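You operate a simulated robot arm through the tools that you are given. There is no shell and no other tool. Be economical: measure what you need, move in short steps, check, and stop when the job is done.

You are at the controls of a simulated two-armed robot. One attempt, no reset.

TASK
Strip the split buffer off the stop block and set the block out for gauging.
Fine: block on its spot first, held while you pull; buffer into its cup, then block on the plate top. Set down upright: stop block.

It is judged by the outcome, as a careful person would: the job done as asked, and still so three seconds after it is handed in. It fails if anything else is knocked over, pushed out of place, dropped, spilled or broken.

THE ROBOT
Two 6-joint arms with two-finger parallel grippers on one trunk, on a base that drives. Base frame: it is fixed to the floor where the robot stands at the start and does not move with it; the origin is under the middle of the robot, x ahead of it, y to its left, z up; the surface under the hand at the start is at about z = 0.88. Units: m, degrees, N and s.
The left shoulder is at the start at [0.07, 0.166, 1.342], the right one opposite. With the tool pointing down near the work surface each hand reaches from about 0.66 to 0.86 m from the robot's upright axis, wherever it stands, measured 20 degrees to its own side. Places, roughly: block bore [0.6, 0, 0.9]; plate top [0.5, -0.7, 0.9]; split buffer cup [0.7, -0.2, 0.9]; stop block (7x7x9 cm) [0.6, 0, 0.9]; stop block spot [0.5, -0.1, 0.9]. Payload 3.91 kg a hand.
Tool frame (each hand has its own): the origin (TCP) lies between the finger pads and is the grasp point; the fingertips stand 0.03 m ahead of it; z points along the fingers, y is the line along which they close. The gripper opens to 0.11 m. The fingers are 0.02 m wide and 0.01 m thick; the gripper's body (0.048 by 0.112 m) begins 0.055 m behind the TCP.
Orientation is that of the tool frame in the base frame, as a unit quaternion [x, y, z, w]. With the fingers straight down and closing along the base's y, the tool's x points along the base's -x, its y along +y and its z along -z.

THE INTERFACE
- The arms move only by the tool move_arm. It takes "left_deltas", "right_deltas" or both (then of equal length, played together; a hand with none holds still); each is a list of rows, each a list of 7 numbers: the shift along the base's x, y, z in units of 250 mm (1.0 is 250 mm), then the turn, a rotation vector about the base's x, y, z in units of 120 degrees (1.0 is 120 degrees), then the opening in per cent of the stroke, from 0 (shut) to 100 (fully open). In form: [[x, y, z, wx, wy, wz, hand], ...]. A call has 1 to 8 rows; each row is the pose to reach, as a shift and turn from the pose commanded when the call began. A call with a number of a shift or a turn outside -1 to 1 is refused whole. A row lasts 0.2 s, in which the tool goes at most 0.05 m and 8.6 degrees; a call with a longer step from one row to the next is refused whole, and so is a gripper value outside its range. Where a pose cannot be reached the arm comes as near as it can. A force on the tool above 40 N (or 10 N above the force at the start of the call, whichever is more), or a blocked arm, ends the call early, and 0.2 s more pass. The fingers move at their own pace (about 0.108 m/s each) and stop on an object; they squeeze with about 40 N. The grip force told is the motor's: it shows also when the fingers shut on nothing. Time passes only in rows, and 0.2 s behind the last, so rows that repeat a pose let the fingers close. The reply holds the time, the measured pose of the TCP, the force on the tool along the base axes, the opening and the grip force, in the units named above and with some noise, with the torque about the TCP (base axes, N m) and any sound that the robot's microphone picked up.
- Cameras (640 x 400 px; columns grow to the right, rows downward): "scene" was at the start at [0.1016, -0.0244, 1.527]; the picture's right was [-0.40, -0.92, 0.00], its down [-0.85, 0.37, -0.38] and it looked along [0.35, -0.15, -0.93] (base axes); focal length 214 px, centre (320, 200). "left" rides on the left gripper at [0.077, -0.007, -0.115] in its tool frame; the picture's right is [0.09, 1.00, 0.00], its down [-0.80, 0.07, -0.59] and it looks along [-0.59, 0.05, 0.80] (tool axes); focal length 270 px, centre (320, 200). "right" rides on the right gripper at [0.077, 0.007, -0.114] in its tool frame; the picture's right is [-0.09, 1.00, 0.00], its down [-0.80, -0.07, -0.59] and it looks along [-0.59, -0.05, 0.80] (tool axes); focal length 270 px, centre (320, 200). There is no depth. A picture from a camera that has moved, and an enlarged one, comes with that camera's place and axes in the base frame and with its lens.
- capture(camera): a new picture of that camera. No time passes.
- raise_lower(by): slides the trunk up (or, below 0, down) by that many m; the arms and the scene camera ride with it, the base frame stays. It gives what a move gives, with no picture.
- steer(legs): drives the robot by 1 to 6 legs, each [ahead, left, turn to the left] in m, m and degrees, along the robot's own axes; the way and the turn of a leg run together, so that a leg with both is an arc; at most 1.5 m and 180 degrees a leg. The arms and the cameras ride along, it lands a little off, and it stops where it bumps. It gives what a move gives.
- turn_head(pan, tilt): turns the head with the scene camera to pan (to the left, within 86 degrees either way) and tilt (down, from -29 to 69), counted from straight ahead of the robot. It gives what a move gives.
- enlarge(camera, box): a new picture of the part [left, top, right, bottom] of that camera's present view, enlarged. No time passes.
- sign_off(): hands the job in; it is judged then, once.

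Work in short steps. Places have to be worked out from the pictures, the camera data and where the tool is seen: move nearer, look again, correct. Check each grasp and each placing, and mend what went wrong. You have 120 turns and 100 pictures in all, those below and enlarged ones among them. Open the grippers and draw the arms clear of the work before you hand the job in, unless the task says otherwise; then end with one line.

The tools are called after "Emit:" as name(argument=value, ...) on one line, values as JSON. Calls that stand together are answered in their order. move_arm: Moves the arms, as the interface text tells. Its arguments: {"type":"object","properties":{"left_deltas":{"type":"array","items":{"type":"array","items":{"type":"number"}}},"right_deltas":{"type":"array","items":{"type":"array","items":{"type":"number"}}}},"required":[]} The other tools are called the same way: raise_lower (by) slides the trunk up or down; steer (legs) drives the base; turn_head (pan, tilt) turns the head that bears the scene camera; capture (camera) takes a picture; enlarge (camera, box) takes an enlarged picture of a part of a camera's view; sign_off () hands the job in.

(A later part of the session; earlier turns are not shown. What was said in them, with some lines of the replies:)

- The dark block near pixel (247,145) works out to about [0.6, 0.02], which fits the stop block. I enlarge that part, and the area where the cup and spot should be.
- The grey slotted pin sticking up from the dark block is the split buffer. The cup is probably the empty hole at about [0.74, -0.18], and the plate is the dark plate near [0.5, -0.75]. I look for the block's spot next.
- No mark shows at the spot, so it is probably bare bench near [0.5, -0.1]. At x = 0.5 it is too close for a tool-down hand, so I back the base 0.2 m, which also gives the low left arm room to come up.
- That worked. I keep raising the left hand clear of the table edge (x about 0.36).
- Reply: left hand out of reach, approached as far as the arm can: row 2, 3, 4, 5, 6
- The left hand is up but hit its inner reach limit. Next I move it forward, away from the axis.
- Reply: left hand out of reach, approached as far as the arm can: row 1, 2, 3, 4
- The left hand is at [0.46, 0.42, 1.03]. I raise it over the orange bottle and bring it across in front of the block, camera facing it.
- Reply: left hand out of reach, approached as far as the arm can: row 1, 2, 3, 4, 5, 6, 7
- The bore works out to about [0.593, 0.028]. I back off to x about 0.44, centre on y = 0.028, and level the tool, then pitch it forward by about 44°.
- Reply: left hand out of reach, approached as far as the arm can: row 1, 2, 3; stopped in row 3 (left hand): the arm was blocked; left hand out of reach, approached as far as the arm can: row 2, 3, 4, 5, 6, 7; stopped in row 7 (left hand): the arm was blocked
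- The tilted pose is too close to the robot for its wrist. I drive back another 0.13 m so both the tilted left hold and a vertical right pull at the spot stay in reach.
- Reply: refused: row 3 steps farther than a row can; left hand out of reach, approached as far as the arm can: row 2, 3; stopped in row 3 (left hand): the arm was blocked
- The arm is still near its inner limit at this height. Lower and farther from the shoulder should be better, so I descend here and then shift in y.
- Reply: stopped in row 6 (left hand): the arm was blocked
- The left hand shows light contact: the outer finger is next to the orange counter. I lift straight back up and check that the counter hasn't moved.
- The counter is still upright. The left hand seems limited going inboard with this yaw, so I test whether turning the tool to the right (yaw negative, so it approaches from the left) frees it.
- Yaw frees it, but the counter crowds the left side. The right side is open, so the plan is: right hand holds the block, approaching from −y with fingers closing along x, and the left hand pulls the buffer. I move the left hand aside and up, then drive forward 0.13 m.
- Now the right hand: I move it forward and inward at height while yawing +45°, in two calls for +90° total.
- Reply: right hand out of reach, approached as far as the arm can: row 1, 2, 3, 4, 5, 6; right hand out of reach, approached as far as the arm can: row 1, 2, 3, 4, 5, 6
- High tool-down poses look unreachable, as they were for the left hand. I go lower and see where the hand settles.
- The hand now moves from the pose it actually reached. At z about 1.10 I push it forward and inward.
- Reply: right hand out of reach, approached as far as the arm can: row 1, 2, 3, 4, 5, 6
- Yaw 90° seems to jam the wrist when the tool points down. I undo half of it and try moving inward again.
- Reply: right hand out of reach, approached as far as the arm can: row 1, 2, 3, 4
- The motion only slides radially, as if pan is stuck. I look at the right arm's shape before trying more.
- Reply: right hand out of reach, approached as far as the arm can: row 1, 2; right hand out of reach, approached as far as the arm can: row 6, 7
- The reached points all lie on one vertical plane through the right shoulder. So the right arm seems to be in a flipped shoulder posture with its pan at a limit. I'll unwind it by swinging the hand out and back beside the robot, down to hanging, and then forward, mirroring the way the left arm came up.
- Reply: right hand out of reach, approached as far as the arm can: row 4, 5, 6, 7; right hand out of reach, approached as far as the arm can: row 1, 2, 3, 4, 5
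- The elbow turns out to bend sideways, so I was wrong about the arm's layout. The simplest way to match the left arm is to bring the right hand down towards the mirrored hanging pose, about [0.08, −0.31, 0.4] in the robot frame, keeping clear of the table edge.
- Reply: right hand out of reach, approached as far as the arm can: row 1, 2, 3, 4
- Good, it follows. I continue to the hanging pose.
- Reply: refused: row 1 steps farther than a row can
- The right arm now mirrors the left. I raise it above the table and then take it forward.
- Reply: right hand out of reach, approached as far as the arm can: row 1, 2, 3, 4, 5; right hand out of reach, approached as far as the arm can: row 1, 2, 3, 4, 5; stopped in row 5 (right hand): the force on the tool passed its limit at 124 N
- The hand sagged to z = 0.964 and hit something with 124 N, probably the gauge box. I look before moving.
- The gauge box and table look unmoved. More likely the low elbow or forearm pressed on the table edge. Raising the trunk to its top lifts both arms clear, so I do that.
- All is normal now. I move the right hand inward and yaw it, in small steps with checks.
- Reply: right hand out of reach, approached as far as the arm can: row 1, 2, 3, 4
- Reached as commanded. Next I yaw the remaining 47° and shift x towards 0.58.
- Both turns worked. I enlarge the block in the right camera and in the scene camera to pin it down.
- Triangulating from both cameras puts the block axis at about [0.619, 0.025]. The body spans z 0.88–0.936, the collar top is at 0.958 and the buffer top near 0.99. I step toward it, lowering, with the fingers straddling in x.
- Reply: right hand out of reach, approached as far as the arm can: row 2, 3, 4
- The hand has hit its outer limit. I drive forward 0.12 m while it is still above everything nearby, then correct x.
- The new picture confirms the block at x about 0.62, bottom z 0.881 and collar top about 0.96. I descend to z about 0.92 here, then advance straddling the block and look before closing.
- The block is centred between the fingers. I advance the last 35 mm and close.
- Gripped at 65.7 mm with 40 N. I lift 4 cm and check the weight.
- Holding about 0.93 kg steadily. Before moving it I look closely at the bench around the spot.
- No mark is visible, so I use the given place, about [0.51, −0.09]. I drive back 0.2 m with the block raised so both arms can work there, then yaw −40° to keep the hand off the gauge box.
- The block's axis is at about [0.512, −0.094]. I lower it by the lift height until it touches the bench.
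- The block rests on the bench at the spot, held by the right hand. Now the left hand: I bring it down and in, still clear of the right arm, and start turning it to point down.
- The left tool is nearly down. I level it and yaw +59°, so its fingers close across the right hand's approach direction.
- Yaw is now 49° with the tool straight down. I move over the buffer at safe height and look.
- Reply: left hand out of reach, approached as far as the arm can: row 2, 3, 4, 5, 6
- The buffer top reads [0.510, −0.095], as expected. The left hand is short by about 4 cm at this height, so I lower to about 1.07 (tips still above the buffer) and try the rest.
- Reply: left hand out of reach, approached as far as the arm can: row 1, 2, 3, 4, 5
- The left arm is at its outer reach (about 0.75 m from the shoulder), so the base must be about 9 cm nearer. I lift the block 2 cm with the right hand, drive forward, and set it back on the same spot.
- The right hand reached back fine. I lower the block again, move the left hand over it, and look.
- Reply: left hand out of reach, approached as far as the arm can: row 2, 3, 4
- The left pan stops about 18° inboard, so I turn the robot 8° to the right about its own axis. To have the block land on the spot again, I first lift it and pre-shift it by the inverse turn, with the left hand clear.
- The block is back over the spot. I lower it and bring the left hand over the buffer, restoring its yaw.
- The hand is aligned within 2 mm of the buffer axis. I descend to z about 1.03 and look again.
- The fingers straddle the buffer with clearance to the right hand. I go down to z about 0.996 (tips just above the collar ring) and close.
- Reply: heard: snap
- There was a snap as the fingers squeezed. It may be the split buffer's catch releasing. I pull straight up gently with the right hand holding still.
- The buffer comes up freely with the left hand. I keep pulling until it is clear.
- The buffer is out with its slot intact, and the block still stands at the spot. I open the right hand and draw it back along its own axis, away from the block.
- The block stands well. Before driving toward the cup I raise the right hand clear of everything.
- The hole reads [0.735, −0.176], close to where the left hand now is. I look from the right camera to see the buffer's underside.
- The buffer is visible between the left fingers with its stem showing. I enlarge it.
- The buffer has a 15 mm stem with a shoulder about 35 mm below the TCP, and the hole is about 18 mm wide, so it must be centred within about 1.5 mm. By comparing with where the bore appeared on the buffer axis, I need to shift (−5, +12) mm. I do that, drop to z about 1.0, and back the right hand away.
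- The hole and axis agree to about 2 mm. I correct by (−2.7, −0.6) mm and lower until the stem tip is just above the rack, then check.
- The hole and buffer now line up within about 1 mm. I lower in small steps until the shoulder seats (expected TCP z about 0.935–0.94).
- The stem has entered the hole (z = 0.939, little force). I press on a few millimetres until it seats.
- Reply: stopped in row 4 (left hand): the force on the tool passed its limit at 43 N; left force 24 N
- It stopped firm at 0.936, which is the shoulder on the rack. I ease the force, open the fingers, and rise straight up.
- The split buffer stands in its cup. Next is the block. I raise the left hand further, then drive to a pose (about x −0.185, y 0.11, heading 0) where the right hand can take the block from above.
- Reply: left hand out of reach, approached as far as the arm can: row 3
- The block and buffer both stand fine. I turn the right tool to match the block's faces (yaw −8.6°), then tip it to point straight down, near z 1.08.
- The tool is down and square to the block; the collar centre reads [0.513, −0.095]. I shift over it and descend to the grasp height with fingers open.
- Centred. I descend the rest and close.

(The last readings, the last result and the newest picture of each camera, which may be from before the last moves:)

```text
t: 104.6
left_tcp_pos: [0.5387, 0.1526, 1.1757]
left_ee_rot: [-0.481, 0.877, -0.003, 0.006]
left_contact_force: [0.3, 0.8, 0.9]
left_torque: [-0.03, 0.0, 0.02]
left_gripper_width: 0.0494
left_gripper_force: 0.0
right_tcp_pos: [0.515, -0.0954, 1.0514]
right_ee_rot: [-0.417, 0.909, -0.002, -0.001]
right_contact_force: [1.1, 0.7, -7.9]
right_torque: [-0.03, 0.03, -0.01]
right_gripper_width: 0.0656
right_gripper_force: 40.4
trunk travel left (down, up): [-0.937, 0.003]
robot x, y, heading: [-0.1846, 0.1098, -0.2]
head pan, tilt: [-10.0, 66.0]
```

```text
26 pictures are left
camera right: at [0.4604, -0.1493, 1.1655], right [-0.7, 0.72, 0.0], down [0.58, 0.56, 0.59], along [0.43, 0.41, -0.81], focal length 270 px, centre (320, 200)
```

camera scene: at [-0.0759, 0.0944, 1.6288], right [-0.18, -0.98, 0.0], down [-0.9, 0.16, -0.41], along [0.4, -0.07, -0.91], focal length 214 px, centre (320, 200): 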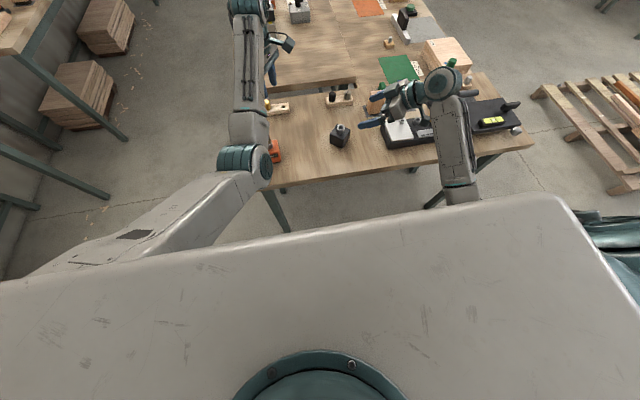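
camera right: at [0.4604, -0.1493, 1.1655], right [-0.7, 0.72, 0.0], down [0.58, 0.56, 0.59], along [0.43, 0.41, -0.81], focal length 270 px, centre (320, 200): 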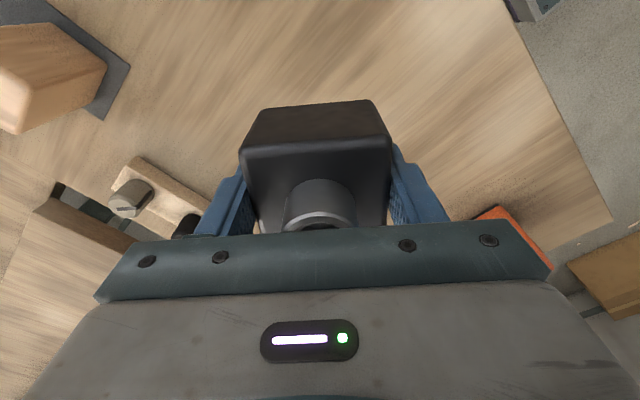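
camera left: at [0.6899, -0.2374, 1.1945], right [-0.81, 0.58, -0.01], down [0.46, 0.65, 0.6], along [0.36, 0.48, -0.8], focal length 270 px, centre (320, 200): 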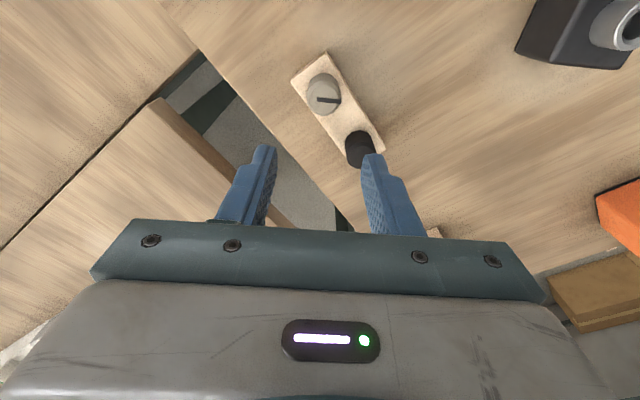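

Lifted, square and steady, with the block's bottom at about z 1.01. I back away from the table, slide 0.605 m to the right, and come partly forward before looking at the plate.

Emit:
steer(legs=[[-0.28, 0, 0], [0, -0.605, 0], [0.08, 0, 0]])

Emit:
move_arm(right_deltas=[[0, 0, 0, 0, 0, -0.06, 30], [0, 0, 0, 0, 0, -0.12, 30], [0, 0, 0, 0, 0, -0.18, 30], [0, 0, 0, 0, 0, -0.24, 30], [0, 0, 0, 0, 0, -0.3, 30], [0, 0, 0, 0, 0, -0.36, 30], [0, 0, 0, 0, 0, -0.41, 30]])

Emit:
turn_head(pan=-10, tilt=62)

Emit:
capture(camera="scene")

Emit:
capture(camera="right")

```text
t: 110.3
left_tcp_pos: [0.3312, -0.4554, 1.1822]
left_ee_rot: [-0.483, 0.875, -0.005, 0.009]
left_contact_force: [-0.3, 0.2, 0.2]
left_torque: [0.04, -0.07, -0.02]
left_gripper_width: 0.0494
left_gripper_force: 0.1
right_tcp_pos: [0.3108, -0.704, 1.0573]
right_ee_rot: [-0.419, 0.908, -0.003, 0.004]
right_contact_force: [-1.6, -0.3, -6.9]
right_torque: [-0.01, -0.05, 0.0]
right_gripper_width: 0.0659
right_gripper_force: 40.1
trunk travel left (down, up): [-0.937, 0.003]
robot x, y, heading: [-0.3828, -0.4996, 0.1]
head pan, tilt: [-10.0, 66.0]
```

```text
t: 111.9
left_tcp_pos: [0.3426, -0.4575, 1.1749]
left_ee_rot: [-0.484, 0.875, -0.002, 0.006]
left_contact_force: [0.1, -0.5, -0.2]
left_torque: [-0.02, 0.01, 0.0]
left_gripper_width: 0.0496
left_gripper_force: 0.0
right_tcp_pos: [0.3202, -0.7044, 1.0507]
right_ee_rot: [-0.001, 1.0, -0.001, -0.002]
right_contact_force: [0.8, 0.5, -7.8]
right_torque: [0.01, 0.0, 0.03]
right_gripper_width: 0.0661
right_gripper_force: 40.4
trunk travel left (down, up): [-0.937, 0.003]
robot x, y, heading: [-0.3827, -0.4991, -0.2]
head pan, tilt: [-10.0, 66.0]
```

```text
t: 112.5
left_tcp_pos: [0.3413, -0.4581, 1.1751]
left_ee_rot: [-0.484, 0.875, -0.003, 0.007]
left_contact_force: [0.1, -1.0, -0.1]
left_torque: [0.0, -0.01, 0.0]
left_gripper_width: 0.0496
left_gripper_force: 0.0
right_tcp_pos: [0.3177, -0.7048, 1.0517]
right_ee_rot: [-0.003, 1.0, -0.001, -0.003]
right_contact_force: [-0.5, 0.2, -7.8]
right_torque: [0.0, 0.01, 0.01]
right_gripper_width: 0.0659
right_gripper_force: 39.9
trunk travel left (down, up): [-0.937, 0.003]
robot x, y, heading: [-0.3846, -0.5021, 0.2]
head pan, tilt: [-10.0, 62.0]
```

```text
25 pictures are left
camera scene: at [-0.2667, -0.5141, 1.633], right [-0.17, -0.98, 0.0], down [-0.87, 0.15, -0.47], along [0.46, -0.08, -0.88], focal length 214 px, centre (320, 200)
```

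scene: 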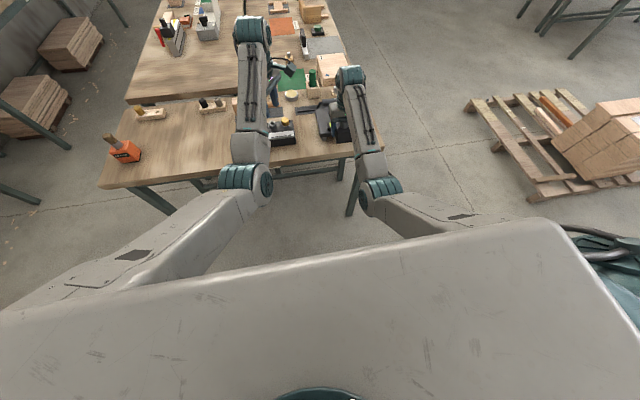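

```text
24 pictures are left
camera right: at [0.2425, -0.698, 1.1653], right [0.08, 1.0, 0.0], down [0.8, -0.07, 0.59], along [0.59, -0.05, -0.81], focal length 270 px, centre (320, 200)
```

right: 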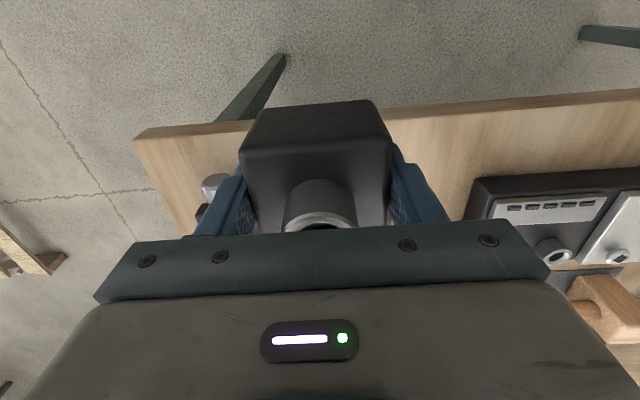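

The right forearm and the held block hide the plate. I turn the left hand about −116° so its camera looks over the plate.

Emit:
move_arm(left_deltas=[[0, 0, 0, 0, 0, -0.065, 45], [0, 0, 0, 0, 0, -0.13, 45], [0, 0, 0, 0, 0, -0.195, 45], [0, 0, 0, 0, 0, -0.26, 45], [0, 0, 0, 0, 0, -0.325, 45], [0, 0, 0, 0, 0, -0.39, 45], [0, 0, 0, 0, 0, -0.455, 45], [0, 0, 0, 0, 0, -0.52, 45]])

Emit:
move_arm(left_deltas=[[0, 0, 0, 0, 0, -0.065, 45], [0, 0, 0, 0, 0, -0.13, 45], [0, 0, 0, 0, 0, -0.195, 45], [0, 0, 0, 0, 0, -0.26, 45], [0, 0, 0, 0, 0, -0.325, 45], [0, 0, 0, 0, 0, -0.39, 45]])

Emit:
capture(camera="left")

```text
t: 114.3
left_tcp_pos: [0.3423, -0.4573, 1.1748]
left_ee_rot: [0.042, 0.999, -0.006, 0.005]
left_contact_force: [0.2, 0.5, 0.3]
left_torque: [0.01, 0.03, -0.01]
left_gripper_width: 0.0495
left_gripper_force: 0.1
right_tcp_pos: [0.3183, -0.7039, 1.051]
right_ee_rot: [-0.003, 1.0, -0.001, -0.001]
right_contact_force: [0.3, -0.7, -8.4]
right_torque: [-0.02, 0.0, -0.02]
right_gripper_width: 0.0662
right_gripper_force: 39.9
trunk travel left (down, up): [-0.937, 0.003]
robot x, y, heading: [-0.3837, -0.4991, -0.2]
head pan, tilt: [-10.0, 62.0]
```

```text
t: 115.7
left_tcp_pos: [0.3426, -0.4579, 1.1732]
left_ee_rot: [0.434, 0.901, -0.007, 0.001]
left_contact_force: [-0.5, 0.0, 0.1]
left_torque: [0.01, -0.02, 0.02]
left_gripper_width: 0.0494
left_gripper_force: 0.0
left hand out of reach, approached as far as the arm can: row 5, 6
right_tcp_pos: [0.3172, -0.7052, 1.0515]
right_ee_rot: [-0.002, 1.0, -0.001, -0.002]
right_contact_force: [-0.1, -0.3, -7.3]
right_torque: [0.01, 0.0, 0.02]
right_gripper_width: 0.0657
right_gripper_force: 39.7
trunk travel left (down, up): [-0.937, 0.003]
robot x, y, heading: [-0.3812, -0.5009, 0.0]
head pan, tilt: [-10.0, 62.0]
```

```text
23 pictures are left
camera left: at [0.2907, -0.3992, 1.2865], right [0.73, 0.69, -0.01], down [0.56, -0.57, 0.6], along [0.41, -0.44, -0.8], focal length 270 px, centre (320, 200)
```

left: 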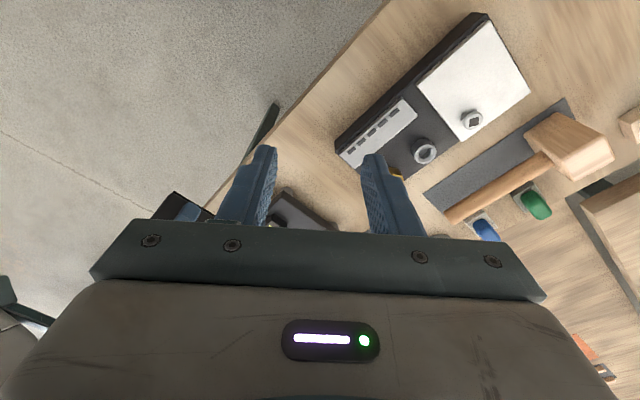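

The plate is mostly hidden here. I move the left hand aside and shift the right hand inward a little, so the head camera gets a clear line to the plate.

Emit:
move_arm(left_deltas=[[0, 0.16, 0, 0, 0, 0.06, 45], [0, 0.32, 0, 0, 0, 0.12, 45], [0, 0.48, 0, 0, 0, 0.18, 45], [0, 0.64, 0, 0, 0, 0.24, 45], [0, 0.8, 0, 0, 0, 0.3, 45]], right_deltas=[[0, 0, 0, 0, 0, 0, 30], [0, 0, 0, 0, 0, 0, 30], [0, 0.14, 0, 0, 0, 0, 30], [0, 0.3, 0, 0, 0, 0, 30], [0, 0.46, 0, 0, 0, 0, 30]])

Emit:
capture(camera="scene")

```text
t: 116.9
left_tcp_pos: [0.3655, -0.2564, 1.1578]
left_ee_rot: [0.134, 0.991, -0.008, 0.005]
left_contact_force: [-0.9, 0.9, 0.4]
left_torque: [-0.03, -0.01, 0.03]
left_gripper_width: 0.0493
left_gripper_force: 0.0
left hand out of reach, approached as far as the arm can: row 1, 2, 3, 4, 5
right_tcp_pos: [0.3183, -0.5851, 1.0525]
right_ee_rot: [-0.001, 1.0, -0.003, -0.001]
right_contact_force: [0.1, 1.5, -7.6]
right_torque: [-0.02, 0.01, 0.0]
right_gripper_width: 0.0659
right_gripper_force: 39.4
trunk travel left (down, up): [-0.937, 0.003]
robot x, y, heading: [-0.3815, -0.5009, -0.1]
head pan, tilt: [-10.0, 62.0]
```

```text
22 pictures are left
camera scene: at [-0.2674, -0.5083, 1.6331], right [-0.17, -0.98, 0.0], down [-0.87, 0.15, -0.47], along [0.46, -0.08, -0.88], focal length 214 px, centre (320, 200)
```

scene: 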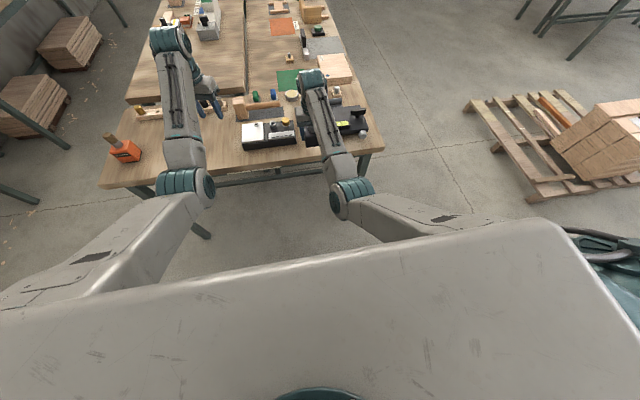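

Emit:
enlarge(camera="scene", box=[290, 75, 400, 175])

Emit:
capture(camera="right")

```text
4.00 times, centred on (345, 125) of scene
camera zoom: at [-0.2674, -0.5083, 1.6331], right [-0.17, -0.98, 0.0], down [-0.87, 0.15, -0.47], along [0.46, -0.08, -0.88], focal length 858 px, centre (220, 500)
```

zoom: 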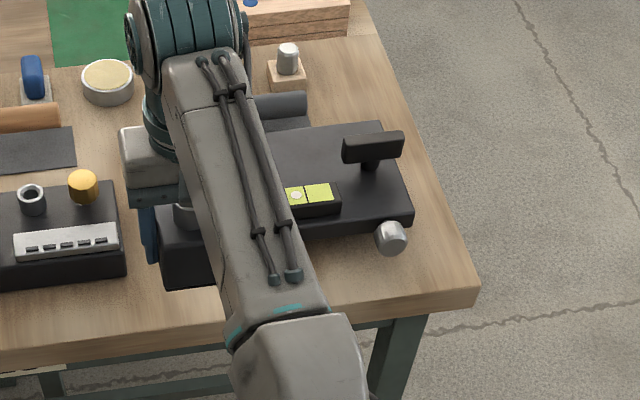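

```text
20 pictures are left
camera right: at [0.2422, -0.5781, 1.1667], right [0.08, 1.0, -0.01], down [0.8, -0.06, 0.59], along [0.59, -0.05, -0.81], focal length 270 px, centre (320, 200)
```

right: 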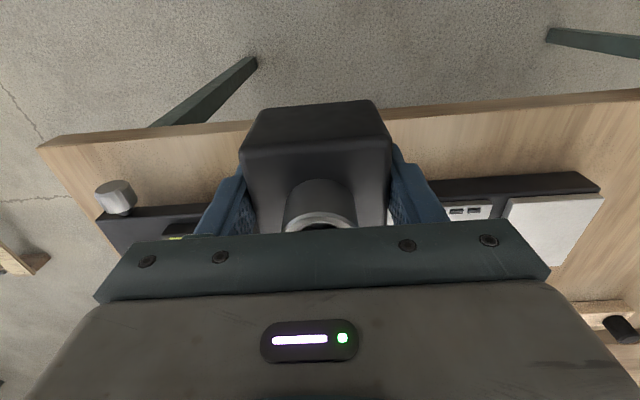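

Triangulating the plate's corner gives a plate top at z about 0.93. The level sits at x < 0.455 and the post and handle at y < −0.77, so the clear patch centre is about [0.515, −0.69]. I line up in y, lift a bit, and drive forward.

Emit:
move_arm(right_deltas=[[0, -0.14, 0.04, 0, 0, 0, 30], [0, -0.28, 0.08, 0, 0, 0, 30], [0, -0.42, 0.08, 0, 0, 0, 30]])

Emit:
steer(legs=[[0.197, 0, 0]])

Emit:
enlarge(camera="scene", box=[270, 60, 430, 180])

Emit:
capture(camera="right")

```text
t: 117.7
left_tcp_pos: [0.3648, -0.2608, 1.159]
left_ee_rot: [0.134, 0.991, -0.006, 0.003]
left_contact_force: [0.7, 0.6, -0.6]
left_torque: [0.03, 0.01, 0.01]
left_gripper_width: 0.0494
left_gripper_force: 0.1
right_tcp_pos: [0.3179, -0.6972, 1.0704]
right_ee_rot: [-0.003, 1.0, 0.0, -0.002]
right_contact_force: [0.6, 0.4, -8.9]
right_torque: [0.02, 0.02, -0.02]
right_gripper_width: 0.0656
right_gripper_force: 39.8
trunk travel left (down, up): [-0.937, 0.003]
robot x, y, heading: [-0.385, -0.4992, -0.2]
head pan, tilt: [-10.0, 62.0]
```

```text
t: 119.3
left_tcp_pos: [0.5581, -0.2616, 1.1625]
left_ee_rot: [0.135, 0.991, -0.008, 0.006]
left_contact_force: [0.1, -0.6, -0.5]
left_torque: [0.02, -0.02, -0.01]
left_gripper_width: 0.0493
left_gripper_force: 0.1
right_tcp_pos: [0.5105, -0.6979, 1.0743]
right_ee_rot: [-0.001, 1.0, -0.002, 0.0]
right_contact_force: [-0.4, -0.1, -6.9]
right_torque: [-0.01, -0.02, 0.0]
right_gripper_width: 0.0659
right_gripper_force: 40.2
trunk travel left (down, up): [-0.937, 0.003]
robot x, y, heading: [-0.1857, -0.5036, 0.1]
head pan, tilt: [-10.0, 62.0]
```

```text
3.33 times, centred on (350, 120) of scene
camera zoom: at [-0.0769, -0.5142, 1.6336], right [-0.18, -0.98, 0.0], down [-0.87, 0.15, -0.47], along [0.46, -0.08, -0.88], focal length 715 px, centre (220, 467)
```

zoom: 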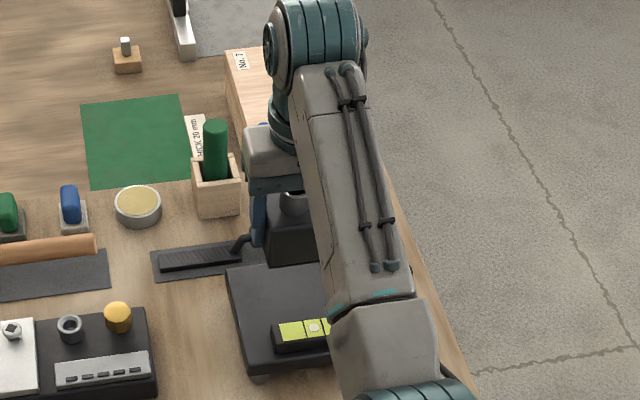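

```text
18 pictures are left
camera right: at [0.4337, -0.6911, 1.1878], right [0.09, 1.0, 0.0], down [0.8, -0.07, 0.6], along [0.59, -0.05, -0.8], focal length 270 px, centre (320, 200)
```

right: 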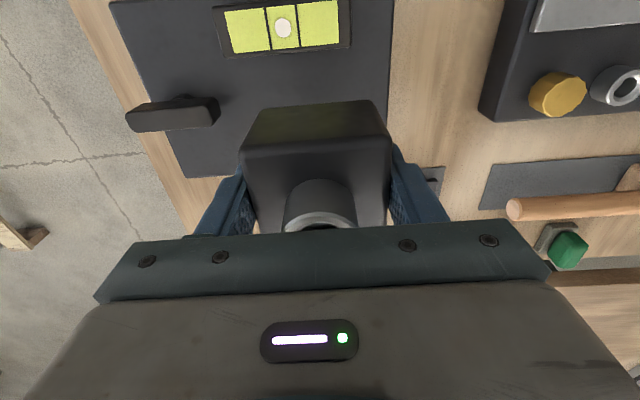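

The view is clear now. The free patch spans x 0.463–0.58, y −0.634 to −0.776, so I nudge x +10 mm and lower toward the expected TCP z of 0.974, slowing at the end.

Emit:
move_arm(right_deltas=[[0.02, 0, -0.08, 0, 0, 0, 30], [0.04, 0, -0.2, 0, 0, 0, 30], [0.04, 0, -0.3, 0, 0, 0, 30], [0.04, 0, -0.36, 0, 0, 0, 30]])

Emit:
capture(camera="right")

```text
t: 120.3
left_tcp_pos: [0.5613, -0.2603, 1.1599]
left_ee_rot: [0.136, 0.991, -0.007, 0.004]
left_contact_force: [0.4, 0.7, -0.3]
left_torque: [0.0, 0.01, 0.03]
left_gripper_width: 0.0497
left_gripper_force: 0.0
right_tcp_pos: [0.5238, -0.6993, 0.9807]
right_ee_rot: [0.0, 1.0, -0.001, -0.002]
right_contact_force: [-0.2, -0.6, -7.5]
right_torque: [0.02, 0.01, -0.01]
right_gripper_width: 0.0658
right_gripper_force: 39.9
trunk travel left (down, up): [-0.937, 0.003]
robot x, y, heading: [-0.185, -0.502, -0.0]
head pan, tilt: [-10.0, 62.0]
```

```text
17 pictures are left
camera right: at [0.4478, -0.692, 1.0953], right [0.09, 1.0, 0.0], down [0.8, -0.07, 0.59], along [0.59, -0.05, -0.81], focal length 270 px, centre (320, 200)
```

right: 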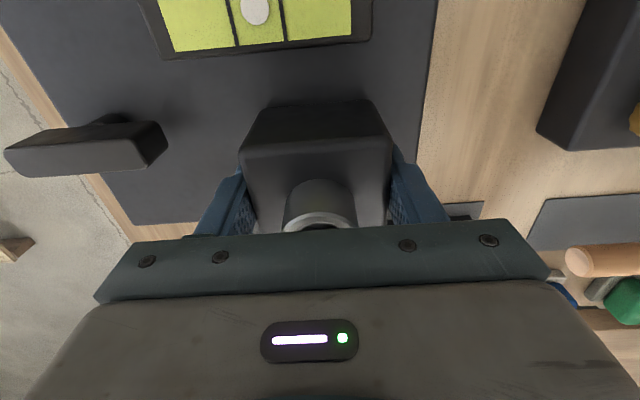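

Clearances look good all round. I lower in small steps until the plate takes the weight.

Emit:
move_arm(right_deltas=[[0, 0, -0.008, 0, 0, 0, 30], [0, 0, -0.016, 0, 0, 0, 30], [0, 0, -0.022, 0, 0, 0, 30], [0, 0, -0.028, 0, 0, 0, 30]])

```text
t: 121.3
left_tcp_pos: [0.5587, -0.2621, 1.1626]
left_ee_rot: [0.135, 0.991, -0.008, 0.006]
left_contact_force: [0.4, 0.0, 0.7]
left_torque: [0.02, -0.03, -0.03]
left_gripper_width: 0.0494
left_gripper_force: 0.0
right_tcp_pos: [0.5231, -0.699, 0.9806]
right_ee_rot: [0.0, 1.0, -0.002, 0.004]
right_contact_force: [8.1, -6.0, 28.5]
right_torque: [0.79, 0.13, -0.04]
right_gripper_width: 0.0658
right_gripper_force: 39.9
trunk travel left (down, up): [-0.937, 0.003]
robot x, y, heading: [-0.1838, -0.4993, -0.4]
head pan, tilt: [-10.0, 62.0]
```

It is on the plate (28 N at z 0.981). I ease the pressure off until the force is small.

Emit:
move_arm(right_deltas=[[0, 0, 0.01, 0, 0, 0, 30], [0, 0, 0.02, 0, 0, 0, 30], [0, 0, 0.022, 0, 0, 0, 30]])

```text
t: 122.1
left_tcp_pos: [0.5606, -0.2629, 1.1608]
left_ee_rot: [0.135, 0.991, -0.006, 0.005]
left_contact_force: [-0.1, -0.3, 0.8]
left_torque: [0.01, -0.03, -0.03]
left_gripper_width: 0.0497
left_gripper_force: 0.0
right_tcp_pos: [0.5229, -0.6975, 0.9796]
right_ee_rot: [-0.001, 1.0, -0.001, -0.001]
right_contact_force: [8.1, -7.0, 10.3]
right_torque: [0.28, -0.95, -0.43]
right_gripper_width: 0.0658
right_gripper_force: 39.7
trunk travel left (down, up): [-0.937, 0.003]
robot x, y, heading: [-0.1878, -0.4994, 0.1]
head pan, tilt: [-10.0, 62.0]
```

Light contact now. I open the fingers and rise straight up.

Emit:
move_arm(right_deltas=[[0, 0, 0.004, 0, 0, 0, 60], [0, 0, 0.004, 0, 0, 0, 78], [0, 0, 0.004, 0, 0, 0, 80], [0, 0, 0.004, 0, 0, 0, 80]])

Emit:
move_arm(right_deltas=[[0, 0, 0.08, 0, 0, 0, 80], [0, 0, 0.2, 0, 0, 0, 80], [0, 0, 0.36, 0, 0, 0, 80], [0, 0, 0.5, 0, 0, 0, 80]])

Emit:
capture(camera="right")

```text
t: 123.1
left_tcp_pos: [0.5602, -0.2613, 1.1605]
left_ee_rot: [0.137, 0.991, -0.007, 0.004]
left_contact_force: [0.4, -0.3, -0.8]
left_torque: [-0.01, 0.0, 0.02]
left_gripper_width: 0.0496
left_gripper_force: 0.0
right_tcp_pos: [0.5232, -0.6961, 0.9816]
right_ee_rot: [-0.001, 1.0, -0.002, -0.001]
right_contact_force: [-0.1, -0.4, 0.2]
right_torque: [0.01, 0.0, -0.02]
right_gripper_width: 0.0881
right_gripper_force: 0.0
trunk travel left (down, up): [-0.937, 0.003]
robot x, y, heading: [-0.1875, -0.5002, 0.1]
head pan, tilt: [-10.0, 62.0]
```

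```text
t: 124.1
left_tcp_pos: [0.5609, -0.2612, 1.1605]
left_ee_rot: [0.136, 0.991, -0.006, 0.004]
left_contact_force: [-0.1, 0.0, 0.0]
left_torque: [-0.03, -0.01, -0.01]
left_gripper_width: 0.0497
left_gripper_force: 0.0
right_tcp_pos: [0.5241, -0.6974, 1.1093]
right_ee_rot: [-0.001, 1.0, -0.002, -0.001]
right_contact_force: [-0.1, -0.5, 0.1]
right_torque: [-0.01, 0.01, 0.0]
right_gripper_width: 0.088
right_gripper_force: 0.0
trunk travel left (down, up): [-0.937, 0.003]
robot x, y, heading: [-0.1845, -0.4982, -0.1]
head pan, tilt: [-10.0, 62.0]
```

```text
16 pictures are left
camera right: at [0.4472, -0.6913, 1.2225], right [0.09, 1.0, 0.0], down [0.8, -0.07, 0.59], along [0.59, -0.05, -0.8], focal length 270 px, centre (320, 200)
```

right: 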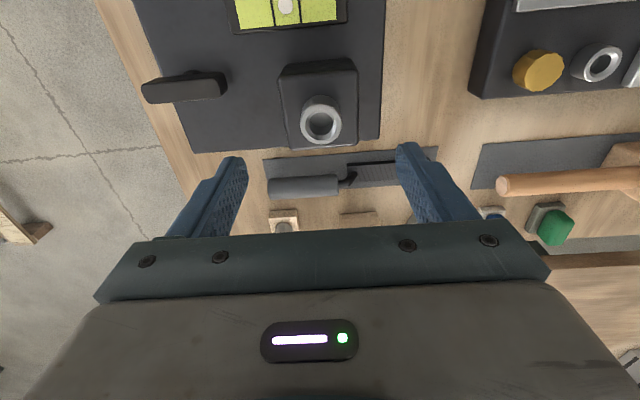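

The block stands upright on the plate, clear of the level and handle. I back the robot away with the hands high, open both grippers, and take a last look.

Emit:
steer(legs=[[-0.3, 0, 0]])

Emit:
move_arm(left_deltas=[[0, 0, 0, 0, 0, 0, 100], [0, 0, 0, 0, 0, 0, 100], [0, 0, 0, 0, 0, 0, 100]], right_deltas=[[0, 0, 0, 0, 0, 0, 100], [0, 0, 0, 0, 0, 0, 100], [0, 0, 0, 0, 0, 0, 100]])

Emit:
turn_head(pan=10, tilt=45)

Emit:
capture(camera="scene")

```text
t: 126.2
left_tcp_pos: [0.2615, -0.2627, 1.1588]
left_ee_rot: [0.138, 0.99, -0.007, 0.003]
left_contact_force: [-0.7, 0.0, -0.4]
left_torque: [-0.01, 0.03, 0.02]
left_gripper_width: 0.0496
left_gripper_force: 0.0
right_tcp_pos: [0.2253, -0.7008, 1.106]
right_ee_rot: [0.0, 1.0, -0.002, -0.003]
right_contact_force: [0.6, -0.3, -0.1]
right_torque: [0.0, 0.03, 0.01]
right_gripper_width: 0.088
right_gripper_force: 0.0
trunk travel left (down, up): [-0.937, 0.003]
robot x, y, heading: [-0.4865, -0.498, -0.4]
head pan, tilt: [-10.0, 62.0]
```

```text
t: 127.0
left_tcp_pos: [0.2592, -0.2635, 1.1601]
left_ee_rot: [0.137, 0.99, -0.007, 0.004]
left_contact_force: [0.0, 0.0, -0.8]
left_torque: [-0.01, 0.01, 0.0]
left_gripper_width: 0.11
left_gripper_force: 0.0
right_tcp_pos: [0.2214, -0.6998, 1.1083]
right_ee_rot: [0.001, 1.0, -0.002, -0.002]
right_contact_force: [-0.7, 0.7, 0.9]
right_torque: [0.03, -0.02, -0.04]
right_gripper_width: 0.1102
right_gripper_force: 0.1
trunk travel left (down, up): [-0.937, 0.003]
robot x, y, heading: [-0.4822, -0.4997, -0.3]
head pan, tilt: [-10.0, 62.0]
```

```text
t: 127.8
left_tcp_pos: [0.2604, -0.2619, 1.1602]
left_ee_rot: [0.138, 0.99, -0.007, 0.004]
left_contact_force: [-0.1, 0.0, 1.2]
left_torque: [-0.01, -0.01, -0.03]
left_gripper_width: 0.1099
left_gripper_force: 0.0
right_tcp_pos: [0.2218, -0.6989, 1.1087]
right_ee_rot: [0.0, 1.0, -0.002, -0.001]
right_contact_force: [-0.2, 0.6, 0.2]
right_torque: [-0.01, 0.01, 0.01]
right_gripper_width: 0.11
right_gripper_force: 0.0
trunk travel left (down, up): [-0.937, 0.003]
robot x, y, heading: [-0.4859, -0.5007, -0.4]
head pan, tilt: [10.0, 45.0]
```

```text
15 pictures are left
camera scene: at [-0.3571, -0.4881, 1.655], right [0.17, -0.99, 0.0], down [-0.7, -0.12, -0.71], along [0.7, 0.12, -0.71], focal length 214 px, centre (320, 200)
```

scene: 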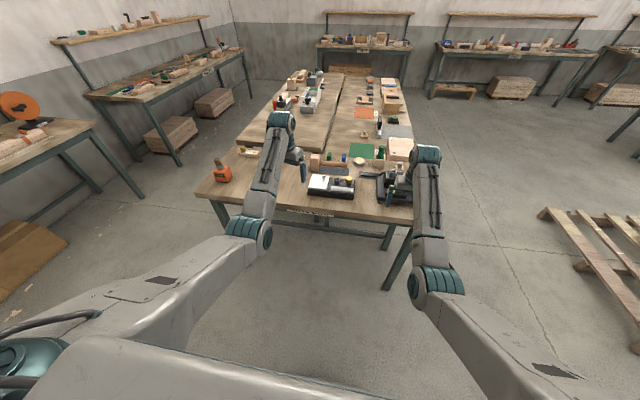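

Emit:
enlarge(camera="scene", box=[190, 120, 430, 230])

Emit:
capture(camera="left")

Emit:
capture(camera="right")

```text
2.67 times, centred on (310, 175) of scene
camera zoom: at [-0.3571, -0.4881, 1.655], right [0.17, -0.99, 0.0], down [-0.7, -0.12, -0.71], along [0.7, 0.12, -0.71], focal length 572 px, centre (347, 267)
```

zoom: 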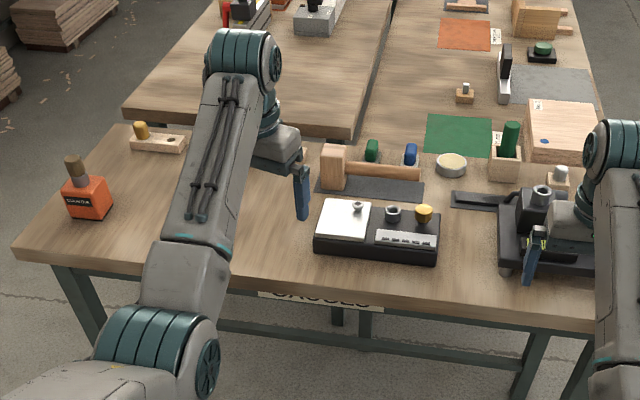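

```text
13 pictures are left
camera left: at [0.184, -0.2463, 1.273], right [0.19, 0.98, -0.01], down [0.79, -0.14, 0.6], along [0.59, -0.12, -0.8], focal length 270 px, centre (320, 200)
```

left: 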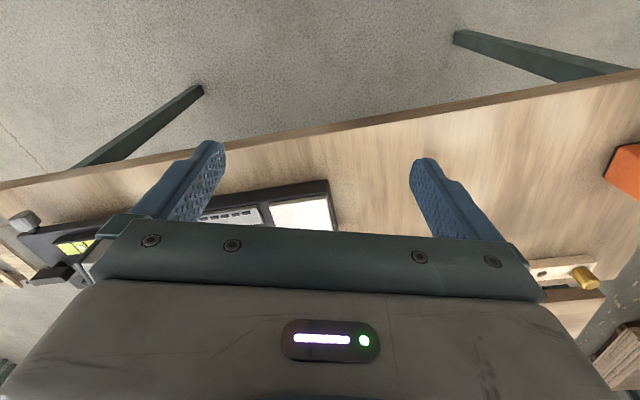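

```text
12 pictures are left
camera right: at [0.1458, -0.6926, 1.222], right [0.09, 1.0, 0.0], down [0.8, -0.07, 0.59], along [0.59, -0.06, -0.8], focal length 270 px, centre (320, 200)
```

right: 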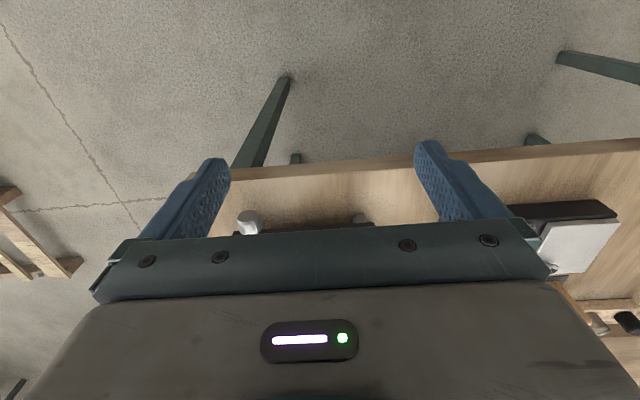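

The block stands on the plate and the buffer stands in its cup beside the black plug. Everything else is in place and both hands are open and clear, so I hand the job in.

Emit:
sign_off()

```text
The job is handed in.
```

I pulled the split buffer off the stop block while the block was held at its spot. The buffer is now seated in its cup and the block stands upright on the plate top; the spot had no visible mark, so I used the given place, about [0.51, −0.09]. The buffer snapped once when I gripped it but came out freely, and the left finger and right arm each made an unplanned contact, after which everything I could see looked in place.
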